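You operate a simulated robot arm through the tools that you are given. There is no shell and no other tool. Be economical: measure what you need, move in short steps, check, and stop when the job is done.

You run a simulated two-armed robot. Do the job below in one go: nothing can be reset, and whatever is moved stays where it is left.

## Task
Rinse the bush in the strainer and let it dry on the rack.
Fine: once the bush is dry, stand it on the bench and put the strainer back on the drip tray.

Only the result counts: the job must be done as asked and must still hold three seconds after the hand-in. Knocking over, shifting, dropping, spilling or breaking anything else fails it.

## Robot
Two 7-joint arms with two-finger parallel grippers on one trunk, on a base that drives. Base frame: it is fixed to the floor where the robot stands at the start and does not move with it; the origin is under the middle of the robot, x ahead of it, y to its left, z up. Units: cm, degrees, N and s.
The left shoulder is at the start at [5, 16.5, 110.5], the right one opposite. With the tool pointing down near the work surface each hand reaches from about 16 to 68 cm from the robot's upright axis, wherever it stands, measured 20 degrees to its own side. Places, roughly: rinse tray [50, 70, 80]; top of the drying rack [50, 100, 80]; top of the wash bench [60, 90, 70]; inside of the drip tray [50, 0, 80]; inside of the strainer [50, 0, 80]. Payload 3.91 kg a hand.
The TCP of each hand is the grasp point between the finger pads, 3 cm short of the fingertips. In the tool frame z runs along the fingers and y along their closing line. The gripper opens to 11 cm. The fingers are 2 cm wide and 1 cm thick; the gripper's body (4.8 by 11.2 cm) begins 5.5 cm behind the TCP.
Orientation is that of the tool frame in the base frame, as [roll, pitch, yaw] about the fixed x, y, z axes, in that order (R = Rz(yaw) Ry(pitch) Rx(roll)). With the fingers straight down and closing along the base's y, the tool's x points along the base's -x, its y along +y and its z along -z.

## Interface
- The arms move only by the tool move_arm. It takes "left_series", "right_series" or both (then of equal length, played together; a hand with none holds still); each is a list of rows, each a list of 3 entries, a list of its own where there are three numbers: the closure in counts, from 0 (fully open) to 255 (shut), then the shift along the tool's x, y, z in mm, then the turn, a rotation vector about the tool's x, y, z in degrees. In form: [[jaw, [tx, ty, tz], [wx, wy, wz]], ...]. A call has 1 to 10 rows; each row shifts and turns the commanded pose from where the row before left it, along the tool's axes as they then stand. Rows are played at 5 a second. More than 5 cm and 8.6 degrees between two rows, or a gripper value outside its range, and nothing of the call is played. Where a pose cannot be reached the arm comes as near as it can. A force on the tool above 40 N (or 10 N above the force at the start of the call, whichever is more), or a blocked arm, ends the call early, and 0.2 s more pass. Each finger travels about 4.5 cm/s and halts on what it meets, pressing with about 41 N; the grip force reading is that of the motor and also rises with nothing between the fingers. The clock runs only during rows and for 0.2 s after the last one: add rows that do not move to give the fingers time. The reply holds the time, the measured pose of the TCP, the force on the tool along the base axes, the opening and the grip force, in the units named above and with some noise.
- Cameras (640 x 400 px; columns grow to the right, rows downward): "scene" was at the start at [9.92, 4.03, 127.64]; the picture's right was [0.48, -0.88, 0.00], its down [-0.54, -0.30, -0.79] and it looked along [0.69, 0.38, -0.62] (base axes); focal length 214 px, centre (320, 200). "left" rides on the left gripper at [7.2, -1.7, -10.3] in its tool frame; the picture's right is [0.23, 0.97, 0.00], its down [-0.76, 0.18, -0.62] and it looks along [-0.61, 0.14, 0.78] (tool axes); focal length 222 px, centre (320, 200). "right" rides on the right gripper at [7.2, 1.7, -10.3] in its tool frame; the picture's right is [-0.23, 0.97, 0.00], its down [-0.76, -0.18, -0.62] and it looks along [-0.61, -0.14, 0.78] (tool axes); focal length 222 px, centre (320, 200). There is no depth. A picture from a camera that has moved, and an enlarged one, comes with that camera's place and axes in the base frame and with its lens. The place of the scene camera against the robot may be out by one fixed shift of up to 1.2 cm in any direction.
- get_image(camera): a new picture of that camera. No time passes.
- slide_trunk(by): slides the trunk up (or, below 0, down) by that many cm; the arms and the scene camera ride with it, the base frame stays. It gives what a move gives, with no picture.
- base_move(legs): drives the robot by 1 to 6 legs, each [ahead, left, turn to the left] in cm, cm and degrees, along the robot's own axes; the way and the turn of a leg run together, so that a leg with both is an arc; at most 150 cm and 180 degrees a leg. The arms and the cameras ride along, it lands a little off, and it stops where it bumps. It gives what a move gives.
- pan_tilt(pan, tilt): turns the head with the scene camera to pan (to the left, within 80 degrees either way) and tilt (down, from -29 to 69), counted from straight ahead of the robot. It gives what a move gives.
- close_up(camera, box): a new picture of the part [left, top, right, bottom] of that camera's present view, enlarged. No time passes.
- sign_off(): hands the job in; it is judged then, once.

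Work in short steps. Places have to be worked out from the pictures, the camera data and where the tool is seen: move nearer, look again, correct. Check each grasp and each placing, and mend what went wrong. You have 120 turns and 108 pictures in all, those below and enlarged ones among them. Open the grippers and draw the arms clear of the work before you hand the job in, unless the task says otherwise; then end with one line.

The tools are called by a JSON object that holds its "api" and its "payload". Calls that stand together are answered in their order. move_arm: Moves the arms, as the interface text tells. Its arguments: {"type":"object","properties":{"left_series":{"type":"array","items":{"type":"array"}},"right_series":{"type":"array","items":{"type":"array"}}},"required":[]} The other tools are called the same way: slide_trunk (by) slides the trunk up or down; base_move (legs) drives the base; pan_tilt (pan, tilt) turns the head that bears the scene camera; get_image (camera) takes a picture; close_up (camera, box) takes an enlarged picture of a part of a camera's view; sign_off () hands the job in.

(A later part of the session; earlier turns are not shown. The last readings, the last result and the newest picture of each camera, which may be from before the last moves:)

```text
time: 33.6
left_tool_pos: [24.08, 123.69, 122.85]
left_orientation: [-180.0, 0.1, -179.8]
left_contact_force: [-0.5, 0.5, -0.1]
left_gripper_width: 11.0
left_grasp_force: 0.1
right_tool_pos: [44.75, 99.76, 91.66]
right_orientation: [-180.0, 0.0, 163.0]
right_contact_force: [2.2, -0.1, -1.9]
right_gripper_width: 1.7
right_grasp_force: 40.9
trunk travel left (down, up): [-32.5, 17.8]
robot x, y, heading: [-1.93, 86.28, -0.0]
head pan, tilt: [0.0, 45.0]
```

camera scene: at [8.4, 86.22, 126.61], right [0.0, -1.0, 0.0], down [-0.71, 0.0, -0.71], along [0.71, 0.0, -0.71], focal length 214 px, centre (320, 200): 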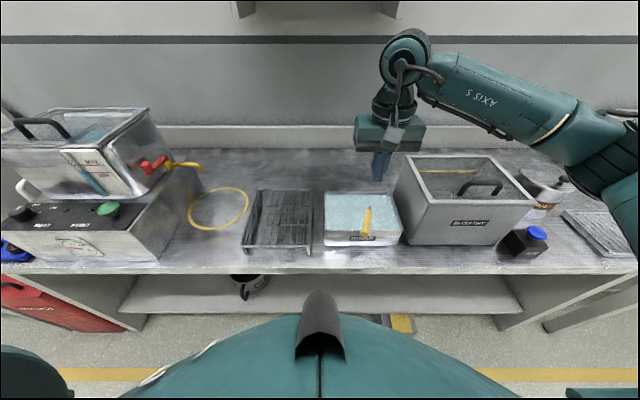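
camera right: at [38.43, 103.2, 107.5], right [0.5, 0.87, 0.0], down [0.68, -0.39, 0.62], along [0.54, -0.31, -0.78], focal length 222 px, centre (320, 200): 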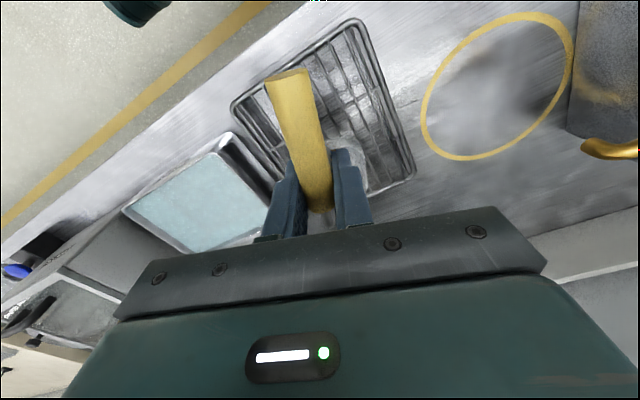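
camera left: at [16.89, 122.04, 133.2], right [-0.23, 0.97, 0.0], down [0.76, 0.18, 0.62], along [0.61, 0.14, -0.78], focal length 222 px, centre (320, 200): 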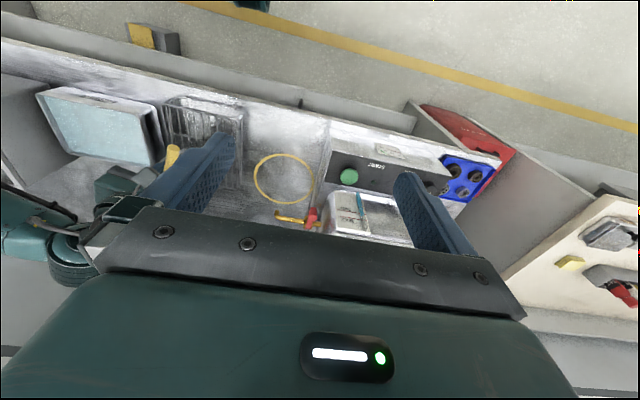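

Mostly supported (-2 N). Open gradually.

{"api": "move_arm", "payload": {"right_series": [[210, [0, 0, 0.5], [0, 0, 0]], [195, [0, 0, 0], [0, 0, 0]], [160, [0, 0, 0], [0, 0, 0]], [100, [0, 0, 0], [0, 0, 0]], [50, [0, 0, 0], [0, 0, 0]], [50, [0, 0, 0], [0, 0, 0]]]}}

{"api": "get_image", "payload": {"camera": "right"}}

{"api": "close_up", "payload": {"camera": "scene", "box": [230, 150, 330, 260]}}

```text
time: 35.0
left_tool_pos: [23.98, 123.64, 122.82]
left_orientation: [179.9, 0.2, -179.7]
left_contact_force: [-0.9, 0.4, 0.7]
left_gripper_width: 10.99
left_grasp_force: 0.1
right_tool_pos: [44.81, 99.68, 91.52]
right_orientation: [-180.0, 0.0, 163.1]
right_contact_force: [0.6, -0.9, -1.2]
right_gripper_width: 8.84
right_grasp_force: 0.1
trunk travel left (down, up): [-32.5, 17.8]
robot x, y, heading: [-2.29, 86.17, 0.1]
head pan, tilt: [0.0, 45.0]
```

```text
69 pictures are left
camera right: at [38.43, 103.24, 101.79], right [0.5, 0.87, 0.0], down [0.68, -0.39, 0.62], along [0.54, -0.31, -0.78], focal length 222 px, centre (320, 200)
```

right: 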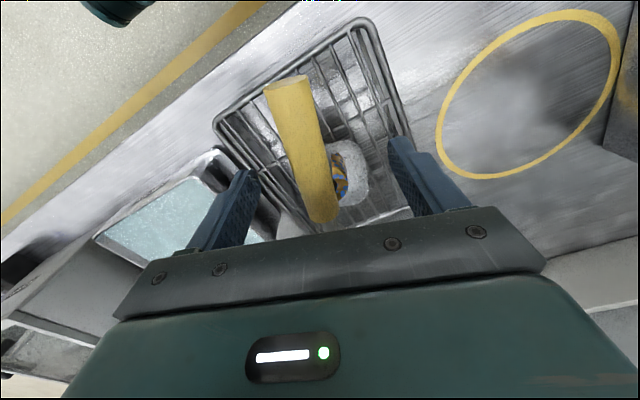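

```text
3.64 times, centred on (280, 205) of scene
camera zoom: at [8.4, 86.22, 126.61], right [0.0, -1.0, 0.0], down [-0.71, 0.0, -0.71], along [0.71, 0.0, -0.71], focal length 780 px, centre (466, 182)
```

zoom: 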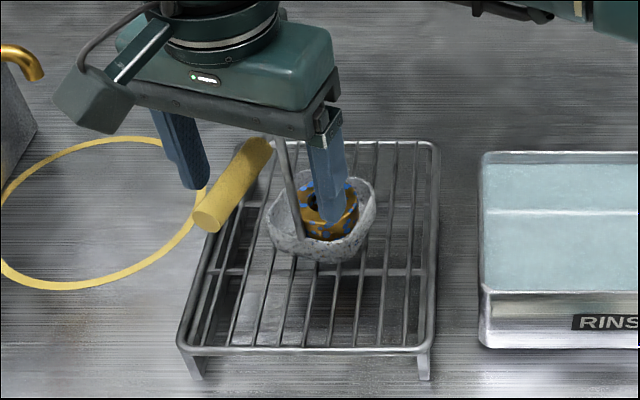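

Strainer stands on the rack on its own. I lift the right hand straight up, then draw it back to the right, so the bush can be seen and dries meanwhile.

{"api": "move_arm", "payload": {"right_series": [[50, [0, 0, -20], [0, 0, 0]], [50, [0, 0, -40], [0, 0, 0]], [50, [0, 0, -40], [0, 0, 0]], [50, [0, 0, -20], [0, 0, 0]], [50, [20, -30, 0], [0, 0, 0]], [50, [20, -45, 0], [0, 0, 0]], [50, [20, -45, 0], [0, 0, 0]], [50, [20, -45, 0], [0, 0, 0]], [50, [20, -45, 0], [0, 0, 0]], [50, [0, -45, 0], [0, 0, 0]]]}}

{"api": "get_image", "payload": {"camera": "right"}}

{"api": "close_up", "payload": {"camera": "scene", "box": [230, 150, 330, 260]}}

```text
time: 37.2
left_tool_pos: [24.12, 123.49, 122.85]
left_orientation: [-179.9, 0.1, -179.8]
left_contact_force: [0.5, -0.1, -0.7]
left_gripper_width: 10.99
left_grasp_force: 0.1
right_tool_pos: [27.74, 78.2, 103.44]
right_orientation: [-180.0, -0.1, 162.9]
right_contact_force: [0.4, 0.5, 0.5]
right_gripper_width: 8.84
right_grasp_force: 0.1
trunk travel left (down, up): [-32.5, 17.8]
robot x, y, heading: [-2.11, 86.38, -0.1]
head pan, tilt: [0.0, 45.0]
```

```text
67 pictures are left
camera right: at [21.35, 81.69, 113.84], right [0.5, 0.86, 0.0], down [0.68, -0.39, 0.62], along [0.54, -0.31, -0.78], focal length 222 px, centre (320, 200)
```

right: 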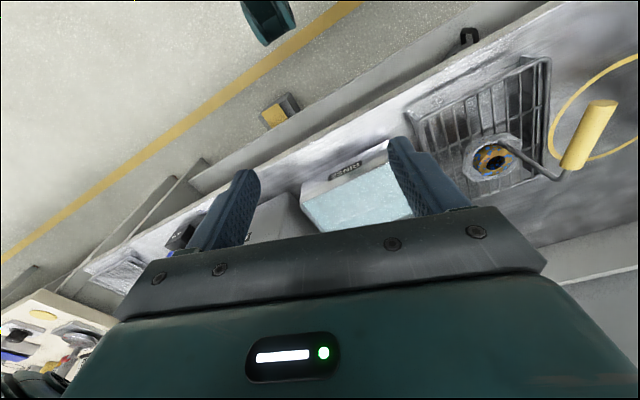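

```text
3.64 times, centred on (280, 205) of scene
camera zoom: at [8.39, 86.15, 126.62], right [0.0, -1.0, 0.0], down [-0.71, 0.0, -0.71], along [0.71, 0.0, -0.71], focal length 780 px, centre (466, 182)
```

zoom: 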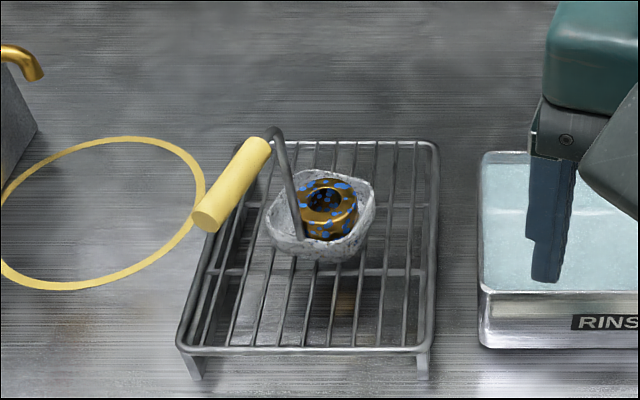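

Measured from two views: bush top centre ≈(49.3, 96.6, 83), rim only ~1 cm lower; the grip's far end with the rod bend is at ≈(47.5,100,91.5), so a straight-down hand would hit the rod; I will tilt the left hand away from the handle. Blue wet flecks still show. I bring the left hand over at height first.

{"api": "move_arm", "payload": {"left_series": [[0, [-25, -25, 0], [0, 0, 0]], [0, [-31, -33, 0], [0, 0, 0]], [0, [-31, -34, 0], [0, 0, 0]], [0, [-31, -34, 0], [0, 0, 0]], [0, [-31, -34, 0], [0, 0, 0]], [0, [-31, -34, 0], [0, 0, 0]], [0, [-31, -34, 0], [0, 0, 0]], [0, [-25, -25, 0], [0, 0, 0]], [0, [-16, -17, 0], [0, 0, 0]]]}}

{"api": "move_arm", "payload": {"left_series": [[0, [0, 0, 10], [0, 0, 8]], [0, [0, 0, 15], [0, 0, 8]], [0, [0, 0, 15], [0, 0, 8]], [0, [0, 0, 15], [0, 0, 8]], [0, [0, 0, 15], [0, 0, 8]], [0, [0, 0, 20], [0, 8, 0]], [0, [0, 0, 20], [0, 8, 0]], [0, [0, 0, 10], [0, 8, 0]], [0, [0, 0, 0], [0, 0, 0]], [0, [0, 0, 0], [0, 0, 0]]]}}

{"api": "get_image", "payload": {"camera": "scene"}}

{"api": "get_image", "payload": {"camera": "left"}}

```text
time: 39.2
left_tool_pos: [43.01, 104.05, 119.72]
left_orientation: [-180.0, 0.1, -179.7]
left_contact_force: [0.4, -0.6, 0.2]
left_gripper_width: 10.98
left_grasp_force: 0.1
left hand out of reach, approached as far as the arm can: row 6, 7, 8, 9
right_tool_pos: [27.79, 78.24, 103.55]
right_orientation: [-180.0, 0.0, 163.1]
right_contact_force: [-0.2, 0.6, -0.2]
right_gripper_width: 8.84
right_grasp_force: 0.1
trunk travel left (down, up): [-32.5, 17.8]
robot x, y, heading: [-1.96, 86.44, 0.0]
head pan, tilt: [0.0, 45.0]
```

```text
time: 41.4
left_tool_pos: [40.43, 106.77, 107.13]
left_orientation: [180.0, -23.9, 140.2]
left_contact_force: [0.7, 0.5, -0.4]
left_gripper_width: 11.0
left_grasp_force: 0.1
left hand out of reach, approached as far as the arm can: row 7, 8
right_tool_pos: [27.83, 78.23, 103.47]
right_orientation: [180.0, -0.1, 163.1]
right_contact_force: [-1.1, -0.3, -0.5]
right_gripper_width: 8.87
right_grasp_force: 0.2
trunk travel left (down, up): [-32.5, 17.8]
robot x, y, heading: [-1.79, 86.37, -0.1]
head pan, tilt: [0.0, 45.0]
```

```text
65 pictures are left
camera scene: at [8.41, 86.23, 126.61], right [0.0, -1.0, 0.0], down [-0.71, 0.0, -0.71], along [0.71, 0.0, -0.71], focal length 214 px, centre (320, 200)
```

scene: 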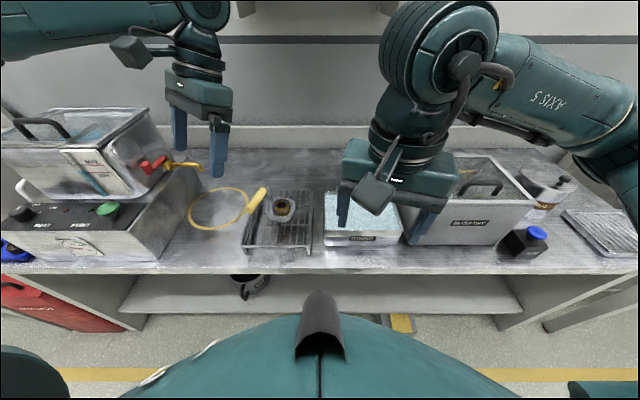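

```text
64 pictures are left
camera left: at [37.59, 107.06, 119.52], right [0.46, 0.88, 0.09], down [0.84, -0.47, 0.26], along [0.27, -0.04, -0.96], focal length 222 px, centre (320, 200)
```

left: 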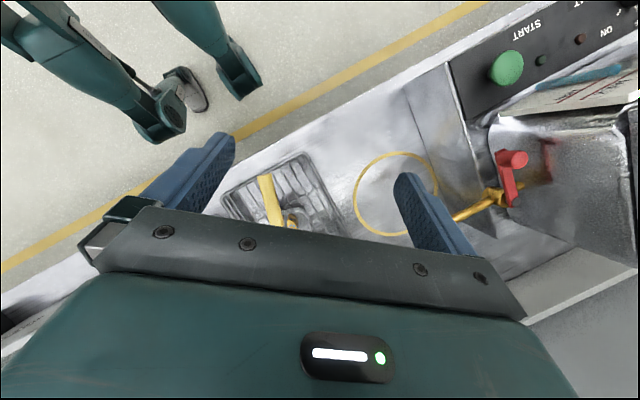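

The left arm is limited in reach up high; the orientation is as wanted (yaw 140, tilt 24°). I move diagonally down and over towards (49.3,96.6,97).

{"api": "move_arm", "payload": {"left_series": [[0, [-27, -4, 6], [0, 0, 0]], [0, [-27, -4, 6], [0, 0, 0]], [0, [-27, -4, 6], [0, 0, 0]], [0, [-27, -3, 6], [0, 0, 0]], [0, [-27, -3, 7], [0, 0, 0]], [0, [-28, -3, 7], [0, 0, 0]], [0, [0, 0, 0], [0, 0, 0]]]}}

{"api": "get_image", "payload": {"camera": "left"}}

{"api": "close_up", "payload": {"camera": "right", "box": [380, 20, 640, 220]}}

```text
time: 43.0
left_tool_pos: [40.92, 106.8, 98.89]
left_orientation: [179.9, -23.8, 140.2]
left_contact_force: [0.3, -0.1, 0.2]
left_gripper_width: 10.99
left_grasp_force: 0.1
left hand out of reach, approached as far as the arm can: row 1, 2, 3, 4, 5, 6
right_tool_pos: [27.77, 78.3, 103.55]
right_orientation: [-180.0, 0.0, 163.1]
right_contact_force: [-0.5, -0.2, 0.3]
right_gripper_width: 8.87
right_grasp_force: 0.1
trunk travel left (down, up): [-32.5, 17.8]
robot x, y, heading: [-2.35, 86.69, 0.3]
head pan, tilt: [0.0, 45.0]
```

```text
63 pictures are left
camera left: at [38.06, 107.07, 111.26], right [0.46, 0.88, 0.09], down [0.84, -0.47, 0.26], along [0.27, -0.04, -0.96], focal length 222 px, centre (320, 200)
```

left: 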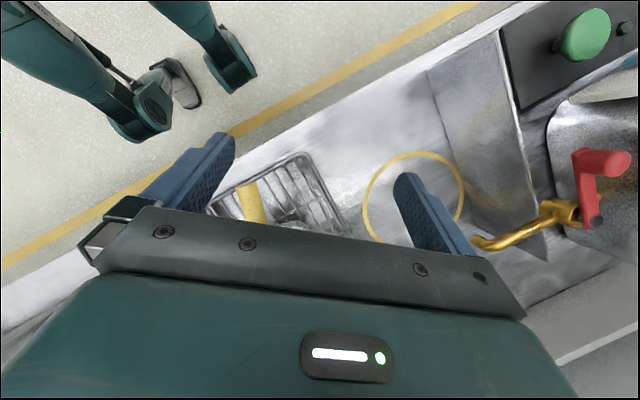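

```text
2.00 times, centred on (510, 120) of right
camera zoom: at [21.4, 81.8, 113.85], right [0.5, 0.87, 0.0], down [0.68, -0.39, 0.62], along [0.54, -0.31, -0.78], focal length 444 px, centre (-60, 360)
```

zoom: 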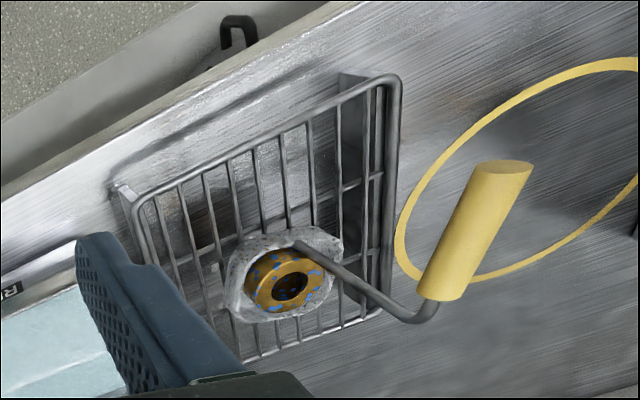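

The right-hand view shows flecks shrinking (drying under way) and the rod standing almost vertical at ≈(47.7,98.8). The tilted left wrist is at a limit; I raise the trunk and reduce the tilt to about 14°.

{"api": "slide_trunk", "payload": {"by": 10}}

{"api": "move_arm", "payload": {"left_series": [[0, [0, 0, 0], [0, -5, 0]], [0, [0, 0, 0], [0, -5, 0]], [0, [-20, 0, 20], [0, 0, 0]], [0, [-30, 0, 20], [0, 0, 0]], [0, [-30, 0, 10], [0, 0, 0]], [0, [-30, -10, 10], [0, 0, 0]], [0, [-20, -10, 0], [0, 0, 0]], [0, [0, 0, 0], [0, 0, 0]]]}}

```text
time: 44.3
left_tool_pos: [40.98, 106.77, 108.86]
left_orientation: [180.0, -23.8, 140.3]
left_contact_force: [0.3, 0.2, -0.6]
left_gripper_width: 10.98
left_grasp_force: 0.1
right_tool_pos: [27.78, 78.24, 113.47]
right_orientation: [180.0, 0.0, 163.0]
right_contact_force: [-0.5, -0.5, -0.3]
right_gripper_width: 8.88
right_grasp_force: 0.0
trunk travel left (down, up): [-42.5, 7.8]
robot x, y, heading: [-2.28, 86.6, -0.0]
head pan, tilt: [0.0, 45.0]
```

```text
time: 46.1
left_tool_pos: [42.47, 105.44, 102.79]
left_orientation: [-180.0, -13.8, 140.2]
left_contact_force: [0.6, 0.0, 0.0]
left_gripper_width: 11.0
left_grasp_force: 0.1
left hand out of reach, approached as far as the arm can: row 4, 5, 6, 7
right_tool_pos: [27.8, 78.23, 113.62]
right_orientation: [-180.0, 0.0, 163.2]
right_contact_force: [-1.1, 0.0, 0.6]
right_gripper_width: 8.85
right_grasp_force: 0.0
trunk travel left (down, up): [-42.5, 7.8]
robot x, y, heading: [-1.88, 86.15, -0.2]
head pan, tilt: [0.0, 45.0]
```

Still short. I shift the base 4 cm ahead and 8 cm right so the bush lies better for the left arm; all fingertips are well above everything.

{"api": "base_move", "payload": {"legs": [[4, -8, 0]]}}

{"api": "get_image", "payload": {"camera": "left"}}

{"api": "get_image", "payload": {"camera": "scene"}}

```text
time: 47.2
left_tool_pos: [46.46, 97.46, 102.74]
left_orientation: [180.0, -13.8, 140.1]
left_contact_force: [-0.2, -0.5, 0.8]
left_gripper_width: 11.03
left_grasp_force: 0.0
right_tool_pos: [31.69, 70.14, 113.65]
right_orientation: [-180.0, -0.1, 163.0]
right_contact_force: [-0.6, 0.1, -0.2]
right_gripper_width: 8.85
right_grasp_force: 0.1
trunk travel left (down, up): [-42.5, 7.8]
robot x, y, heading: [1.33, 78.3, 0.1]
head pan, tilt: [0.0, 45.0]
```

```text
61 pictures are left
camera left: at [41.85, 99.07, 114.53], right [0.45, 0.89, 0.05], down [0.8, -0.43, 0.42], along [0.4, -0.15, -0.9], focal length 222 px, centre (320, 200)
```

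left: 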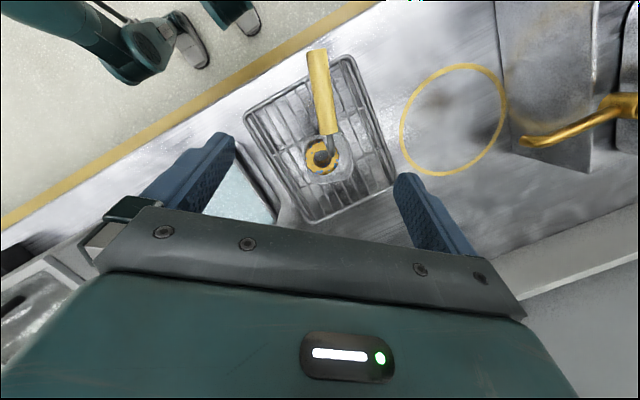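

```text
60 pictures are left
camera scene: at [12.36, 78.15, 136.61], right [0.0, -1.0, 0.0], down [-0.71, 0.0, -0.71], along [0.71, 0.0, -0.71], focal length 214 px, centre (320, 200)
```

scene: 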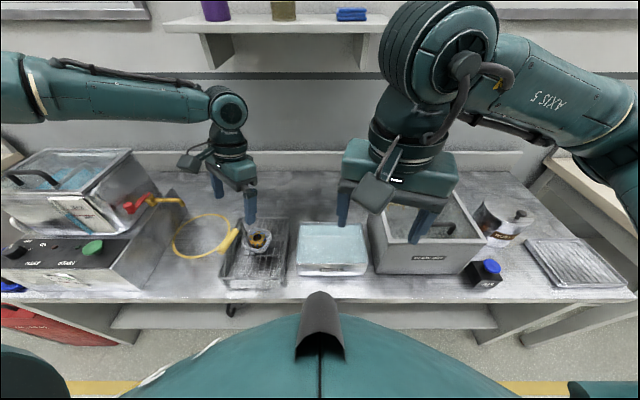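

The bush now looks plain brass — probably dry. Close-ups to confirm and to locate it.

{"api": "close_up", "payload": {"camera": "left", "box": [240, 40, 400, 220]}}

{"api": "close_up", "payload": {"camera": "scene", "box": [205, 190, 305, 300]}}

```text
2.22 times, centred on (320, 130) of left
camera zoom: at [41.85, 99.07, 114.53], right [0.45, 0.89, 0.05], down [0.8, -0.43, 0.42], along [0.4, -0.15, -0.9], focal length 494 px, centre (320, 356)
```

zoom: 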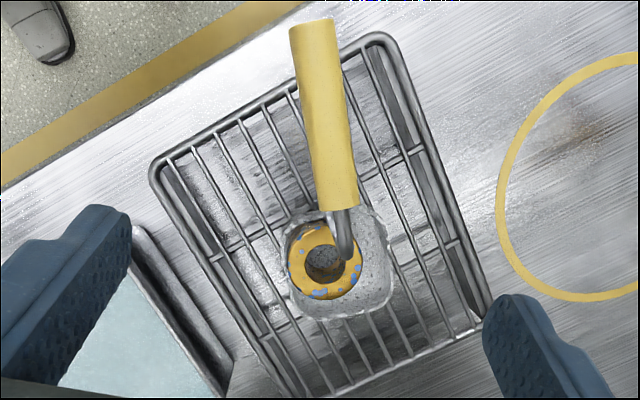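

```text
3.64 times, centred on (255, 245) of scene
camera zoom: at [12.36, 78.15, 136.61], right [0.0, -1.0, 0.0], down [-0.71, 0.0, -0.71], along [0.71, 0.0, -0.71], focal length 780 px, centre (556, 36)
```

zoom: 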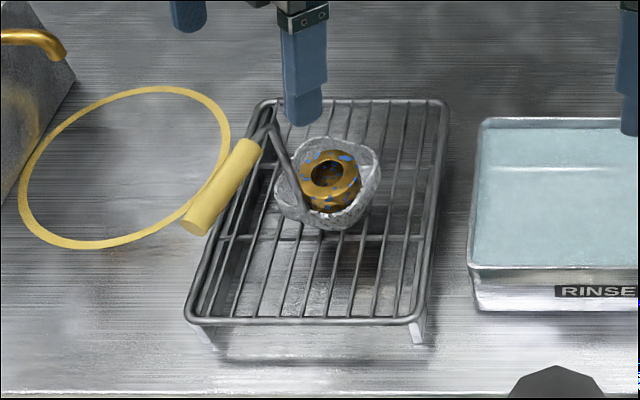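

Some blue remains, so it needs more time. I use it to bring the left hand to a waypoint on the approach line, jaws at about 8 cm.

{"api": "move_arm", "payload": {"left_series": [[70, [-25, 5, 0], [0, 0, 0]], [70, [-25, 5, 0], [0, 0, 0]], [70, [-26, 6, 0], [0, 0, 0]], [70, [0, 0, 30], [0, 0, 0]], [70, [0, 0, 30], [0, 0, 0]], [70, [0, 0, 31], [0, 0, 0]], [70, [0, 0, 0], [0, 0, 0]], [70, [0, 0, 0], [0, 0, 0]]]}}

{"api": "close_up", "payload": {"camera": "left", "box": [180, 60, 460, 235]}}

{"api": "close_up", "payload": {"camera": "scene", "box": [205, 180, 325, 290]}}

```text
time: 49.0
left_tool_pos: [44.9, 101.1, 94.92]
left_orientation: [-180.0, -13.7, 140.2]
left_contact_force: [0.0, 0.4, 0.5]
left_gripper_width: 7.95
left_grasp_force: 0.1
left hand out of reach, approached as far as the arm can: row 1, 2, 3, 4, 5, 6
right_tool_pos: [31.63, 70.11, 113.52]
right_orientation: [180.0, 0.0, 163.1]
right_contact_force: [0.5, 1.5, -0.6]
right_gripper_width: 8.83
right_grasp_force: 0.1
trunk travel left (down, up): [-42.5, 7.8]
robot x, y, heading: [1.84, 78.71, 0.1]
head pan, tilt: [0.0, 45.0]
```

```text
2.29 times, centred on (320, 148) of left
camera zoom: at [40.33, 102.71, 106.69], right [0.45, 0.89, 0.05], down [0.8, -0.43, 0.43], along [0.4, -0.15, -0.9], focal length 508 px, centre (320, 320)
```

zoom: 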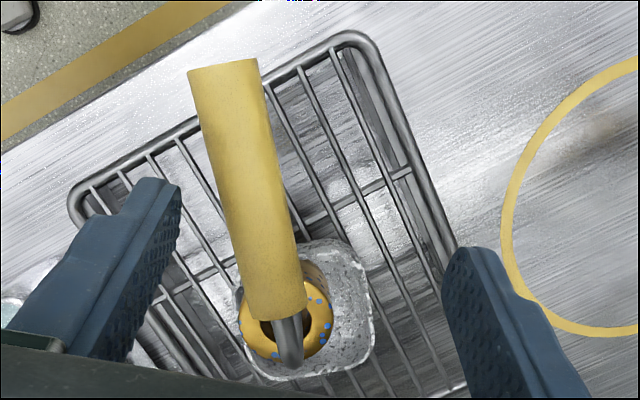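

```text
3.64 times, centred on (265, 235) of scene
camera zoom: at [12.32, 78.24, 136.61], right [0.0, -1.0, 0.0], down [-0.71, 0.0, -0.71], along [0.71, 0.0, -0.71], focal length 780 px, centre (520, 73)
```

zoom: 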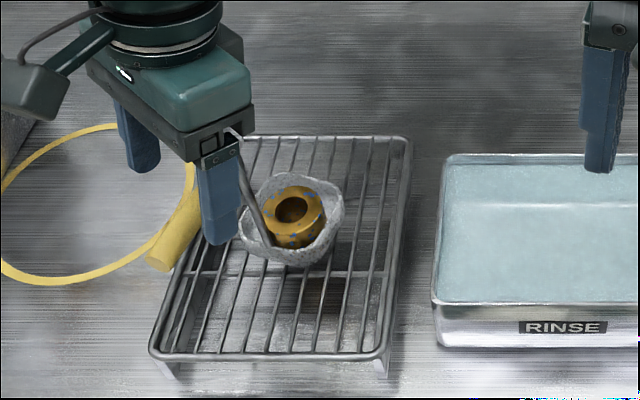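

The left arm is limited in this orientation (it slid back to (44.9,101.1)). I withdraw it upward, undo its turn and park it; the right arm handles this yaw side better.

{"api": "move_arm", "payload": {"left_series": [[70, [0, 0, -40], [0, 0, 0]], [70, [0, 0, -40], [0, 0, 0]], [70, [0, 0, -40], [0, 0, 0]], [70, [0, 0, -20], [0, -7, 0]], [70, [0, 0, 0], [0, -7, 0]], [70, [10, 0, 0], [0, 0, -8]], [70, [20, 0, 0], [0, 0, -8]], [70, [20, 0, 0], [0, 0, -8]], [70, [20, 0, 0], [0, 0, -8]], [70, [20, 0, 0], [0, 0, -8]]]}}

{"api": "close_up", "payload": {"camera": "scene", "box": [205, 190, 305, 300]}}

```text
time: 51.2
left_tool_pos: [39.28, 102.22, 108.44]
left_orientation: [-179.9, 0.3, -179.8]
left_contact_force: [0.4, 0.0, -0.4]
left_gripper_width: 8.01
left_grasp_force: 0.1
right_tool_pos: [31.82, 70.12, 113.54]
right_orientation: [180.0, 0.0, 163.1]
right_contact_force: [0.4, -1.2, -0.2]
right_gripper_width: 8.83
right_grasp_force: 0.0
trunk travel left (down, up): [-42.5, 7.8]
robot x, y, heading: [1.62, 78.16, 0.0]
head pan, tilt: [0.0, 45.0]
```

```text
3.64 times, centred on (255, 245) of scene
camera zoom: at [12.28, 78.23, 136.62], right [0.0, -1.0, 0.0], down [-0.71, 0.0, -0.71], along [0.71, 0.0, -0.71], focal length 780 px, centre (556, 36)
```

zoom: 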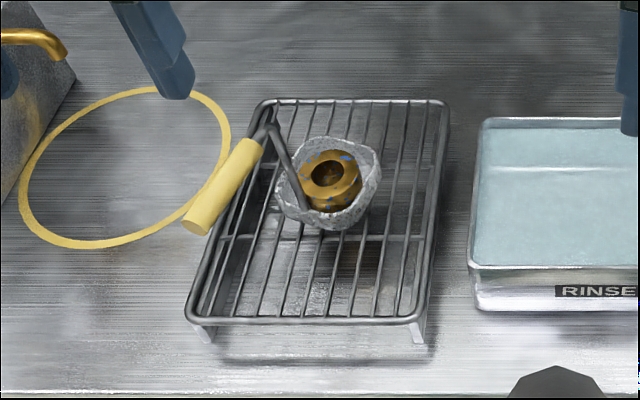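

Almost dry, strainer undisturbed. Park the left hand high and back, then drive 16 cm left to bring the bush in front of the right arm.

{"api": "move_arm", "payload": {"left_series": [[70, [20, 0, -30], [0, 0, 0]], [70, [30, 5, -30], [0, 0, 0]], [70, [35, 5, -25], [0, 0, 0]], [70, [35, 5, -20], [0, 0, 0]], [70, [35, 5, -20], [0, 0, 0]], [70, [20, 5, -20], [0, 0, 0]], [70, [0, 0, 0], [0, 0, 0]]]}}

{"api": "base_move", "payload": {"legs": [[-2, 16, 0]]}}

{"api": "close_up", "payload": {"camera": "right", "box": [250, 20, 570, 220]}}

```text
time: 52.8
left_tool_pos: [21.79, 104.74, 123.09]
left_orientation: [-179.8, 0.2, -179.8]
left_contact_force: [-0.2, -0.9, 0.2]
left_gripper_width: 7.96
left_grasp_force: 0.2
right_tool_pos: [31.72, 70.23, 113.62]
right_orientation: [-180.0, -0.1, 163.2]
right_contact_force: [0.6, 0.5, 0.6]
right_gripper_width: 8.85
right_grasp_force: 0.1
trunk travel left (down, up): [-42.5, 7.8]
robot x, y, heading: [2.04, 78.93, -0.2]
head pan, tilt: [0.0, 45.0]
```

```text
time: 54.2
left_tool_pos: [19.94, 120.77, 123.11]
left_orientation: [-179.8, 0.2, 180.0]
left_contact_force: [-0.2, 1.0, -0.2]
left_gripper_width: 7.97
left_grasp_force: 0.0
right_tool_pos: [29.64, 86.31, 113.63]
right_orientation: [179.9, 0.1, 163.0]
right_contact_force: [0.3, 0.3, 0.2]
right_gripper_width: 8.85
right_grasp_force: 0.0
trunk travel left (down, up): [-42.5, 7.8]
robot x, y, heading: [0.06, 94.13, -0.3]
head pan, tilt: [0.0, 45.0]
```

```text
2.00 times, centred on (410, 120) of right
camera zoom: at [23.3, 89.94, 123.85], right [0.5, 0.86, 0.0], down [0.68, -0.39, 0.62], along [0.54, -0.31, -0.78], focal length 444 px, centre (140, 360)
```

zoom: 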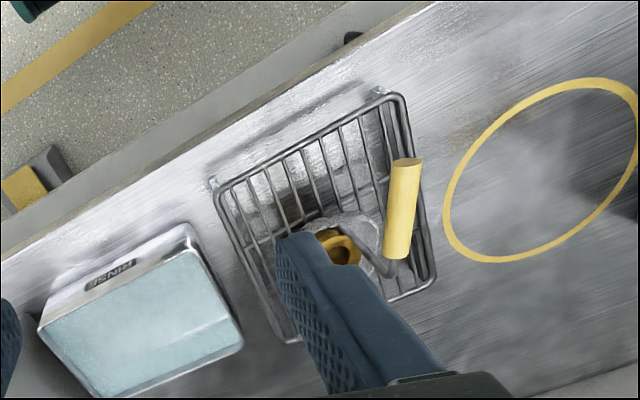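

Now turn the right hand to yaw 140 with 14° tilt, and go to a waypoint ~12 cm back along the approach line.

{"api": "move_arm", "payload": {"right_series": [[70, [0, 0, 0], [0, 0, 7.7]], [70, [0, 0, 0], [0, 0, 7.7]], [70, [0, 0, 0], [0, 0, 7.6]], [70, [0, 0, 0], [0, 7, 0]], [70, [0, 0, 0], [0, 7, 0]], [70, [-27, 35, 10], [0, 0, 0]], [70, [-27, 35, 20], [0, 0, 0]], [70, [-27, 35, 23], [0, 0, 0]], [70, [0, 0, 0], [0, 0, 0]]]}}

```text
time: 56.2
left_tool_pos: [19.88, 120.66, 123.07]
left_orientation: [-179.9, 0.1, -179.9]
left_contact_force: [-0.1, -0.6, -0.2]
left_gripper_width: 7.98
left_grasp_force: 0.0
right_tool_pos: [41.42, 90.15, 106.33]
right_orientation: [-180.0, -14.0, 139.9]
right_contact_force: [-0.2, 0.2, -0.2]
right_gripper_width: 7.98
right_grasp_force: 0.0
trunk travel left (down, up): [-42.5, 7.8]
robot x, y, heading: [-0.37, 94.38, -0.2]
head pan, tilt: [0.0, 45.0]
```

{"api": "move_arm", "payload": {"right_series": [[70, [-26, 35, 15], [0, 0, 0]], [70, [-26, 35, 20], [0, 0, 0]], [70, [-26, 35, 20], [0, 0, 0]], [70, [0, 0, 28], [0, 0, 0]], [70, [0, 0, 0], [0, 0, 0]]]}}

{"api": "close_up", "payload": {"camera": "right", "box": [180, 40, 460, 235]}}

{"api": "close_up", "payload": {"camera": "scene", "box": [250, 150, 410, 300]}}

```text
time: 57.5
left_tool_pos: [19.8, 120.76, 123.14]
left_orientation: [-180.0, 0.2, -180.0]
left_contact_force: [0.1, 0.3, 0.6]
left_gripper_width: 7.98
left_grasp_force: 0.1
right_tool_pos: [52.44, 94.69, 96.57]
right_orientation: [-180.0, -14.0, 140.0]
right_contact_force: [-0.4, 0.5, 0.4]
right_gripper_width: 7.97
right_grasp_force: 0.0
trunk travel left (down, up): [-42.5, 7.8]
robot x, y, heading: [-0.34, 94.65, -0.1]
head pan, tilt: [0.0, 45.0]
```

```text
2.05 times, centred on (320, 138) of right
camera zoom: at [50.2, 98.65, 108.27], right [0.79, 0.6, -0.05], down [0.57, -0.71, 0.42], along [0.22, -0.37, -0.91], focal length 456 px, centre (320, 328)
```

zoom: 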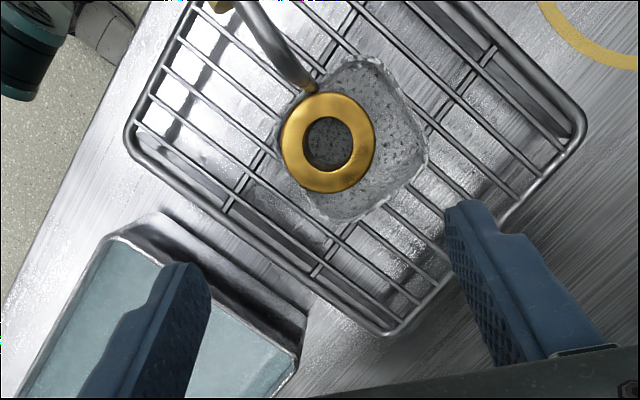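

```text
2.67 times, centred on (330, 225) of scene
camera zoom: at [10.32, 94.33, 136.61], right [0.0, -1.0, 0.0], down [-0.71, 0.0, -0.71], along [0.71, 0.0, -0.71], focal length 572 px, centre (293, 133)
```

zoom: 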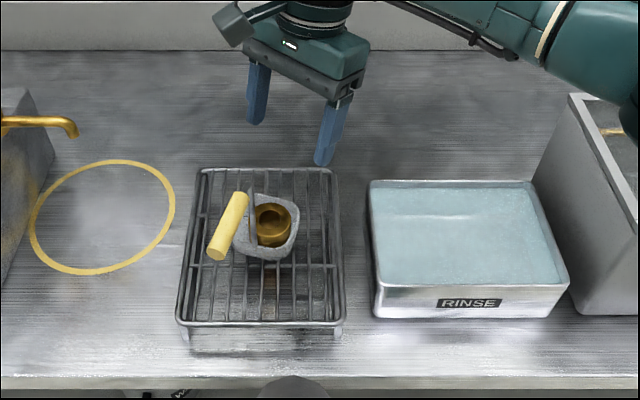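

The bush is now dry all over. I take one sharper scene view to compare bush top and rim heights.

{"api": "close_up", "payload": {"camera": "scene", "box": [305, 190, 345, 225]}}

```text
11.43 times, centred on (325, 208) of scene
camera zoom: at [10.32, 94.33, 136.61], right [0.0, -1.0, 0.0], down [-0.71, 0.0, -0.71], along [0.71, 0.0, -0.71], focal length 2451 px, centre (263, 114)
```

zoom: 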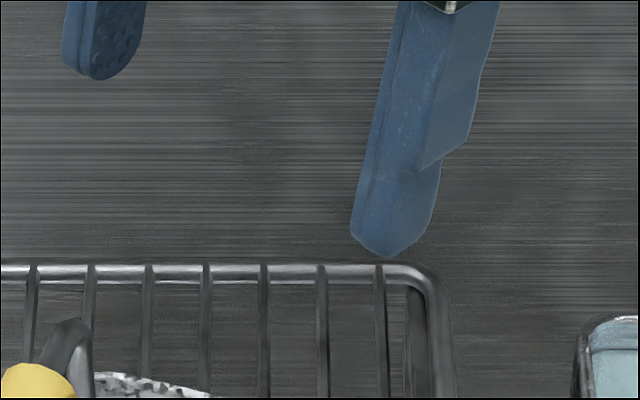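

{"api": "close_up", "payload": {"camera": "scene", "box": [280, 212, 344, 252]}}

```text
10.00 times, centred on (312, 232) of scene
camera zoom: at [10.32, 94.33, 136.61], right [0.0, -1.0, 0.0], down [-0.71, 0.0, -0.71], along [0.71, 0.0, -0.71], focal length 2145 px, centre (400, -120)
```

zoom: 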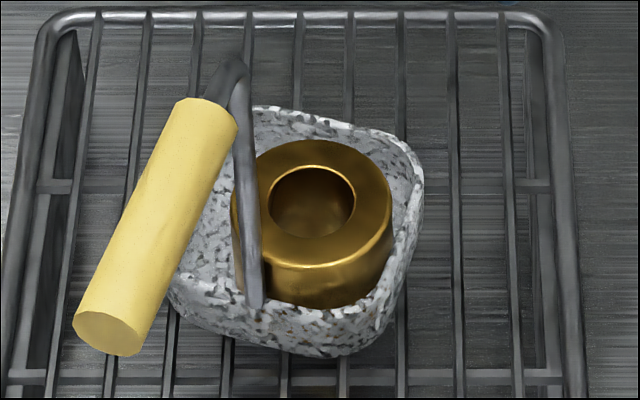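

Clear view: bush top centre ≈(50.2,97.0,82.7), rim ≈81.7, bush clear of the walls by under 1 cm on the near side. I'll grip its top ~0.8 cm just above the rim. Descend along the tool axis.

{"api": "move_arm", "payload": {"right_series": [[70, [-3, 3, 25], [0, 0, 0]], [70, [0, 0, 25], [0, 0, 0]], [70, [0, 0, 25], [0, 0, 0]], [70, [0, 0, 15], [0, 0, 0]], [70, [0, 0, 8], [0, 0, 0]], [70, [0, 0, 0], [0, 0, 0]], [70, [0, 0, 0], [0, 0, 0]]]}}

{"api": "close_up", "payload": {"camera": "right", "box": [180, 40, 460, 235]}}

{"api": "close_up", "payload": {"camera": "scene", "box": [270, 192, 354, 252]}}

```text
time: 59.0
left_tool_pos: [19.89, 120.79, 122.98]
left_orientation: [-179.8, 0.2, -180.0]
left_contact_force: [0.0, 0.2, 0.6]
left_gripper_width: 7.99
left_grasp_force: 0.1
right_tool_pos: [51.08, 96.16, 86.79]
right_orientation: [179.9, -13.9, 140.0]
right_contact_force: [0.3, 0.3, -0.6]
right_gripper_width: 7.96
right_grasp_force: 0.1
trunk travel left (down, up): [-42.5, 7.8]
robot x, y, heading: [-0.5, 94.55, 0.1]
head pan, tilt: [0.0, 45.0]
```

```text
2.05 times, centred on (320, 138) of right
camera zoom: at [48.75, 100.18, 98.63], right [0.79, 0.6, -0.06], down [0.57, -0.71, 0.42], along [0.21, -0.37, -0.91], focal length 456 px, centre (320, 328)
```

zoom: 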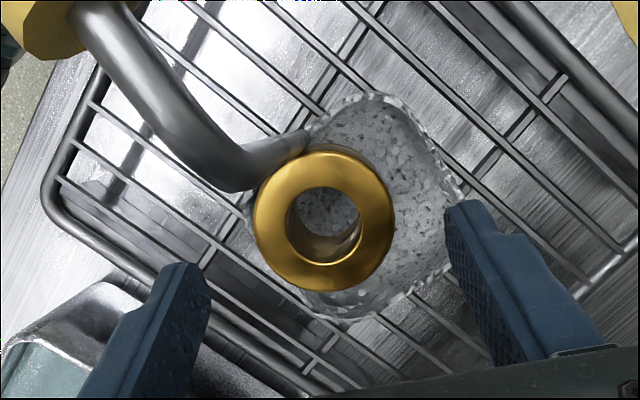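

```text
6.67 times, centred on (312, 222) of scene
camera zoom: at [10.32, 94.31, 136.61], right [0.0, -1.0, 0.0], down [-0.71, 0.0, -0.71], along [0.71, 0.0, -0.71], focal length 1430 px, centre (373, 53)
```

zoom: 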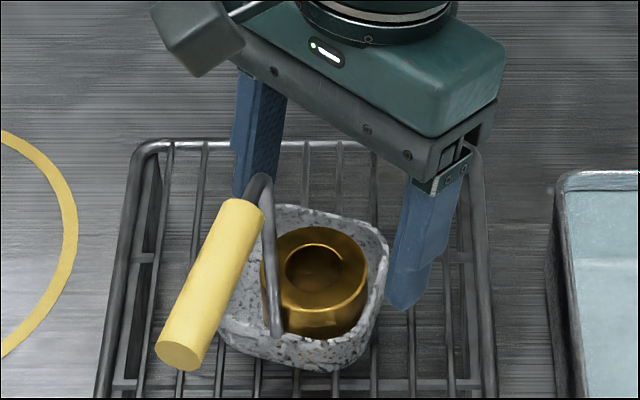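

Aligned. Descend the last ~18 mm and look.

{"api": "move_arm", "payload": {"right_series": [[70, [0, 1, 8], [0, 0, 0]], [70, [0, 0, 6], [0, 0, 0]], [70, [0, 0, 4], [0, 0, 0]], [70, [0, 0, 0], [0, 0, 0]]]}}

{"api": "close_up", "payload": {"camera": "right", "box": [180, 80, 460, 255]}}

{"api": "close_up", "payload": {"camera": "scene", "box": [270, 202, 354, 252]}}

```text
time: 60.0
left_tool_pos: [19.89, 120.72, 123.03]
left_orientation: [-179.9, 0.3, -180.0]
left_contact_force: [-0.4, -0.7, -0.1]
left_gripper_width: 7.98
left_grasp_force: 0.0
right_tool_pos: [50.72, 96.47, 85.02]
right_orientation: [-180.0, -14.0, 140.0]
right_contact_force: [0.4, -0.5, 0.3]
right_gripper_width: 7.98
right_grasp_force: 0.0
trunk travel left (down, up): [-42.5, 7.8]
robot x, y, heading: [-0.16, 94.27, -0.0]
head pan, tilt: [0.0, 45.0]
```

```text
2.29 times, centred on (320, 168) of right
camera zoom: at [48.45, 100.56, 96.85], right [0.8, 0.6, -0.06], down [0.57, -0.71, 0.42], along [0.21, -0.37, -0.91], focal length 508 px, centre (320, 274)
```

zoom: 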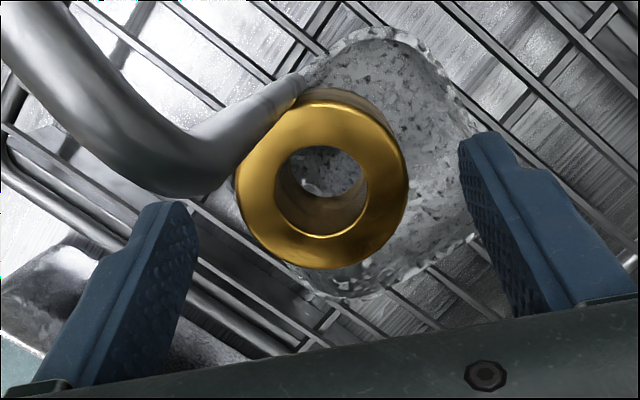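

```text
7.62 times, centred on (312, 227) of scene
camera zoom: at [10.32, 94.3, 136.61], right [0.0, -1.0, 0.0], down [-0.71, 0.0, -0.71], along [0.71, 0.0, -0.71], focal length 1634 px, centre (381, -6)
```

zoom: 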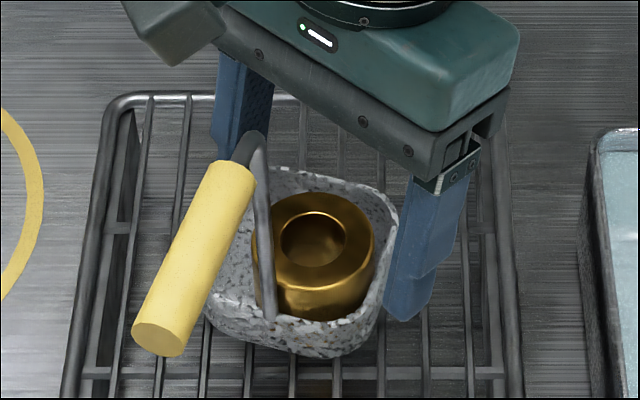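

Both tips are around the bush top just above the rim. Close.

{"api": "move_arm", "payload": {"right_series": [[110, [0, 0, 0], [0, 0, 0]], [150, [0, 0, 0], [0, 0, 0]], [255, [0, 0, 0], [0, 0, 0]], [255, [0, 0, 0], [0, 0, 0]], [255, [0, 0, 0], [0, 0, 0]]]}}

{"api": "close_up", "payload": {"camera": "right", "box": [180, 80, 460, 255]}}

{"api": "close_up", "payload": {"camera": "scene", "box": [270, 202, 354, 252]}}

```text
time: 61.2
left_tool_pos: [19.87, 120.76, 123.03]
left_orientation: [-179.9, 0.2, -180.0]
left_contact_force: [-0.7, -0.6, 0.7]
left_gripper_width: 7.99
left_grasp_force: 0.1
right_tool_pos: [50.79, 96.47, 85.01]
right_orientation: [180.0, -14.0, 139.9]
right_contact_force: [1.3, 1.2, 0.1]
right_gripper_width: 4.89
right_grasp_force: 41.0
trunk travel left (down, up): [-42.5, 7.8]
robot x, y, heading: [-0.34, 94.34, -0.2]
head pan, tilt: [0.0, 45.0]
```

```text
2.29 times, centred on (320, 168) of right
camera zoom: at [48.46, 100.59, 96.87], right [0.79, 0.6, -0.06], down [0.57, -0.71, 0.42], along [0.21, -0.37, -0.91], focal length 508 px, centre (320, 274)
```

zoom: 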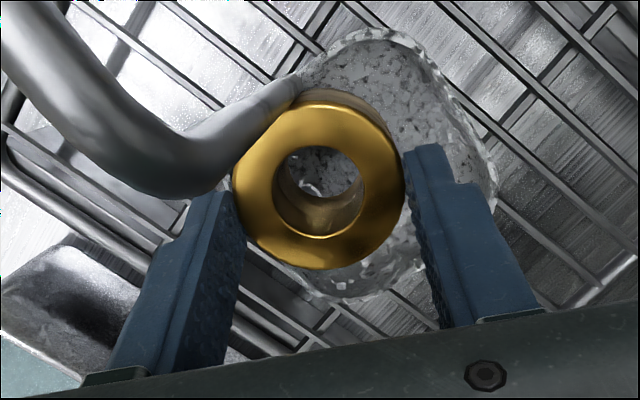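

```text
7.62 times, centred on (312, 227) of scene
camera zoom: at [10.33, 94.32, 136.61], right [0.0, -1.0, 0.0], down [-0.71, 0.0, -0.71], along [0.71, 0.0, -0.71], focal length 1634 px, centre (381, -6)
```

zoom: 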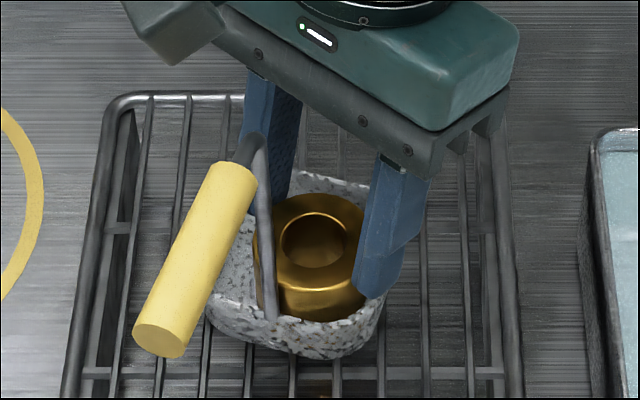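

Gripped at 4.89 cm across the bush. Lift gently, 3 cm.

{"api": "move_arm", "payload": {"right_series": [[255, [1, 0, -4], [0, 0, 0]], [255, [1.5, 0, -6], [0, 0, 0]], [255, [1.5, 0, -7], [0, 0, 0]], [255, [1.5, 0, -7], [0, 0, 0]], [255, [1, 0, -5], [0, 0, 0]], [255, [0, 0, 0], [0, 0, 0]]]}}

{"api": "close_up", "payload": {"camera": "scene", "box": [270, 202, 354, 252]}}

```text
time: 62.6
left_tool_pos: [19.9, 120.74, 123.05]
left_orientation: [-179.8, 0.2, -179.8]
left_contact_force: [-0.2, -0.3, 0.5]
left_gripper_width: 7.96
left_grasp_force: 0.2
right_tool_pos: [50.78, 96.38, 88.01]
right_orientation: [180.0, -14.1, 140.0]
right_contact_force: [0.9, 0.0, -3.7]
right_gripper_width: 4.86
right_grasp_force: 40.7
trunk travel left (down, up): [-42.5, 7.8]
robot x, y, heading: [0.14, 94.18, -0.1]
head pan, tilt: [0.0, 45.0]
```

```text
7.62 times, centred on (312, 227) of scene
camera zoom: at [10.36, 94.31, 136.61], right [0.0, -1.0, 0.0], down [-0.71, 0.0, -0.71], along [0.71, 0.0, -0.71], focal length 1634 px, centre (381, -6)
```

zoom: 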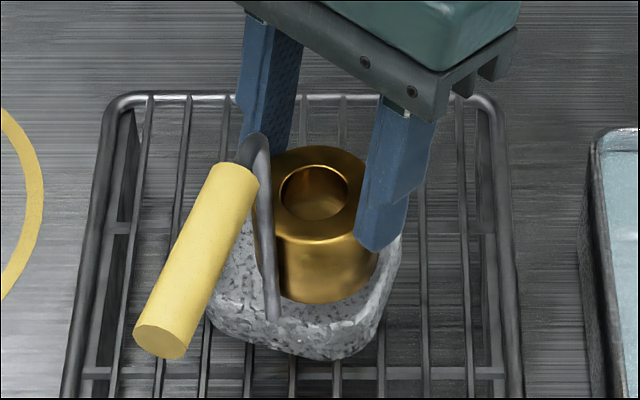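

Bush is out (3.7 N), strainer undisturbed. The patch of bench left of the rack, in front of the painted ring, around (42,113), is free. Raise the bush 15 cm smoothly.

{"api": "move_arm", "payload": {"right_series": [[255, [1.4, 0, -6], [0, 0, 0]], [255, [2.4, 0, -10], [0, 0, 0]], [255, [3.6, 0, -14.6], [0, 0, 0]], [255, [4.3, 0, -17.5], [0, 0, 0]], [255, [4.8, 0, -19.4], [0, 0, 0]], [255, [4.8, 0, -19.4], [0, 0, 0]], [255, [4.8, 0, -19.4], [0, 0, 0]], [255, [4.3, 0, -17.5], [0, 0, 0]], [255, [3.6, 0, -14.6], [0, 0, 0]], [255, [2, 0, -8], [0, 0, 0]]]}}

{"api": "get_image", "payload": {"camera": "right"}}

{"api": "get_image", "payload": {"camera": "scene"}}

```text
time: 64.8
left_tool_pos: [19.91, 120.83, 123.05]
left_orientation: [-179.8, 0.2, -179.9]
left_contact_force: [-0.5, 0.7, -0.4]
left_gripper_width: 8.0
left_grasp_force: 0.0
right_tool_pos: [50.93, 96.41, 103.19]
right_orientation: [180.0, -14.0, 140.0]
right_contact_force: [-0.7, -1.2, -3.7]
right_gripper_width: 4.89
right_grasp_force: 41.1
trunk travel left (down, up): [-42.5, 7.8]
robot x, y, heading: [-0.49, 94.5, -0.1]
head pan, tilt: [0.0, 45.0]
```

```text
42 pictures are left
camera right: at [48.62, 100.46, 114.97], right [0.79, 0.6, -0.06], down [0.57, -0.71, 0.42], along [0.21, -0.37, -0.91], focal length 222 px, centre (320, 200)
```

right: 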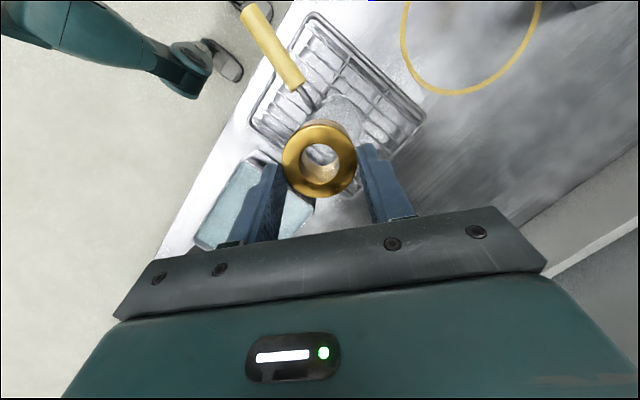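

```text
41 pictures are left
camera scene: at [10.35, 94.31, 136.61], right [0.0, -1.0, 0.0], down [-0.71, 0.0, -0.71], along [0.71, 0.0, -0.71], focal length 214 px, centre (320, 200)
```

scene: 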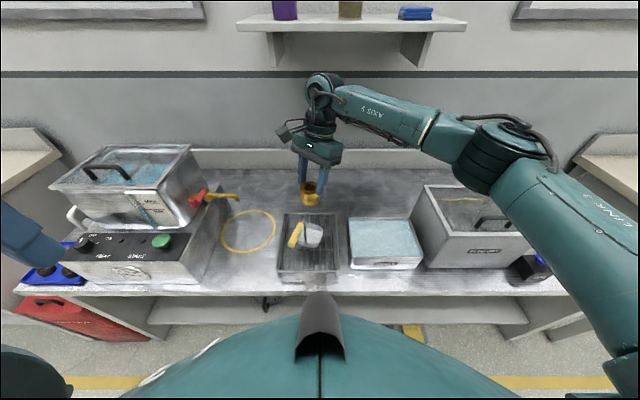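

Bush held level and clear of everything. Move it smoothly over the free patch to the left at this height.

{"api": "move_arm", "payload": {"right_series": [[255, [4, 2, 1], [0, 0, 0]], [255, [7, 3, 1.7], [0, 0, 0]], [255, [10, 4, 2.5], [0, 0, 0]], [255, [12, 5, 3], [0, 0, 0]], [255, [13, 6, 3.2], [0, 0, 0]], [255, [13, 6, 3.2], [0, 0, 0]], [255, [12, 5, 3], [0, 0, 0]], [255, [8, 3, 2], [0, 0, 0]], [255, [4, 2, 1], [0, 0, 0]]]}}

{"api": "move_arm", "payload": {"right_series": [[255, [4, 2, 1], [0, 0, 0]], [255, [7, 3, 1.7], [0, 0, 0]], [255, [10, 4, 2.5], [0, 0, 0]], [255, [12, 5, 3], [0, 0, 0]], [255, [12, 5, 2.8], [0, 0, 0]], [255, [12, 5, 2.8], [0, 0, 0]], [255, [11, 4, 2.8], [0, 0, 0]], [255, [8, 3, 2], [0, 0, 0]], [255, [4, 2, 1], [0, 0, 0]]]}}

{"api": "get_image", "payload": {"camera": "right"}}

{"api": "get_image", "payload": {"camera": "scene"}}

```text
time: 66.8
left_tool_pos: [19.89, 120.84, 123.13]
left_orientation: [-179.9, 0.2, -179.9]
left_contact_force: [0.3, -0.1, 0.2]
left_gripper_width: 7.98
left_grasp_force: 0.1
right_tool_pos: [46.65, 104.66, 103.17]
right_orientation: [-179.9, -13.9, 140.0]
right_contact_force: [0.0, -0.8, -4.3]
right_gripper_width: 4.89
right_grasp_force: 41.0
trunk travel left (down, up): [-42.5, 7.8]
robot x, y, heading: [0.12, 94.25, -0.1]
head pan, tilt: [0.0, 45.0]
```

```text
time: 68.8
left_tool_pos: [19.94, 120.75, 123.02]
left_orientation: [-179.8, 0.1, -179.9]
left_contact_force: [0.0, 0.7, -0.2]
left_gripper_width: 7.97
left_grasp_force: 0.1
right_tool_pos: [42.52, 112.51, 103.28]
right_orientation: [-180.0, -14.0, 139.9]
right_contact_force: [-0.9, 0.4, -4.2]
right_gripper_width: 4.92
right_grasp_force: 40.9
trunk travel left (down, up): [-42.5, 7.8]
robot x, y, heading: [-0.22, 94.19, 0.2]
head pan, tilt: [0.0, 45.0]
```

```text
40 pictures are left
camera right: at [40.24, 116.58, 115.03], right [0.8, 0.6, -0.06], down [0.57, -0.71, 0.42], along [0.21, -0.37, -0.91], focal length 222 px, centre (320, 200)
```

right: 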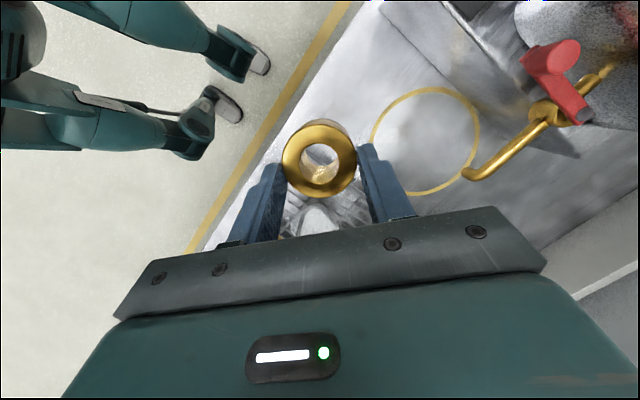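

```text
39 pictures are left
camera scene: at [10.35, 94.32, 136.61], right [0.0, -1.0, 0.0], down [-0.71, 0.0, -0.71], along [0.71, 0.0, -0.71], focal length 214 px, centre (320, 200)
```

scene: 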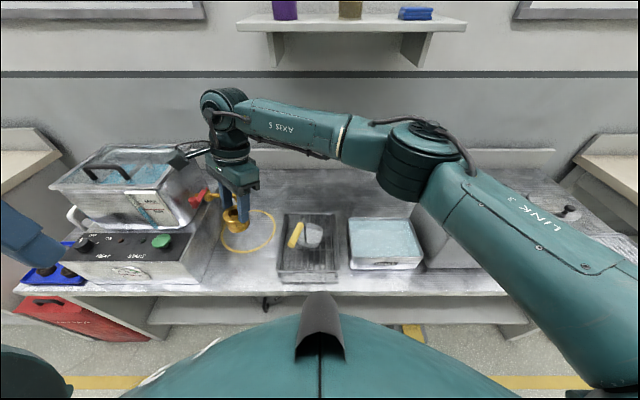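

Now over the free patch. Lower vertically to TCP z≈86, then check with a close view.

{"api": "move_arm", "payload": {"right_series": [[255, [-1.9, 0, 7.8], [0, 0, 0]], [255, [-3.6, 0, 14.6], [0, 0, 0]], [255, [-4.8, 0, 19.4], [0, 0, 0]], [255, [-4.8, 0, 19.4], [0, 0, 0]], [255, [-4.8, 0, 19.4], [0, 0, 0]], [255, [-4.8, 0, 19.4], [0, 0, 0]], [255, [-4.8, 0, 19.4], [0, 0, 0]], [255, [-4.8, 0, 19.4], [0, 0, 0]], [255, [-4.3, 0, 17.5], [0, 0, 0]], [255, [-2.4, 0, 9.7], [0, 0, 0]]]}}

{"api": "close_up", "payload": {"camera": "scene", "box": [200, 200, 296, 290]}}

{"api": "close_up", "payload": {"camera": "right", "box": [220, 80, 420, 240]}}

```text
time: 71.0
left_tool_pos: [19.84, 120.83, 122.99]
left_orientation: [-179.9, 0.3, -179.9]
left_contact_force: [-0.7, -0.7, -0.4]
left_gripper_width: 8.0
left_grasp_force: 0.0
right_tool_pos: [42.48, 112.51, 85.98]
right_orientation: [-180.0, -14.0, 139.9]
right_contact_force: [0.3, 0.3, -4.5]
right_gripper_width: 4.88
right_grasp_force: 41.6
trunk travel left (down, up): [-42.5, 7.8]
robot x, y, heading: [-0.09, 94.39, 0.0]
head pan, tilt: [0.0, 45.0]
```

```text
4.44 times, centred on (248, 245) of scene
camera zoom: at [10.35, 94.32, 136.61], right [0.0, -1.0, 0.0], down [-0.71, 0.0, -0.71], along [0.71, 0.0, -0.71], focal length 953 px, centre (640, 0)
```

zoom: 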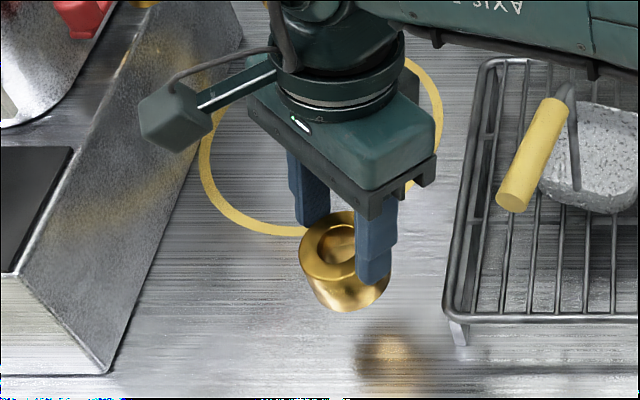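

```text
2.50 times, centred on (320, 160) of right
camera zoom: at [40.15, 116.49, 97.82], right [0.8, 0.6, -0.06], down [0.57, -0.71, 0.42], along [0.21, -0.37, -0.91], focal length 555 px, centre (320, 300)
```

zoom: 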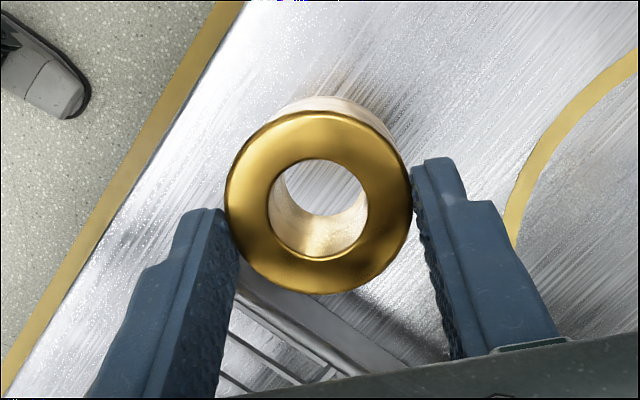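

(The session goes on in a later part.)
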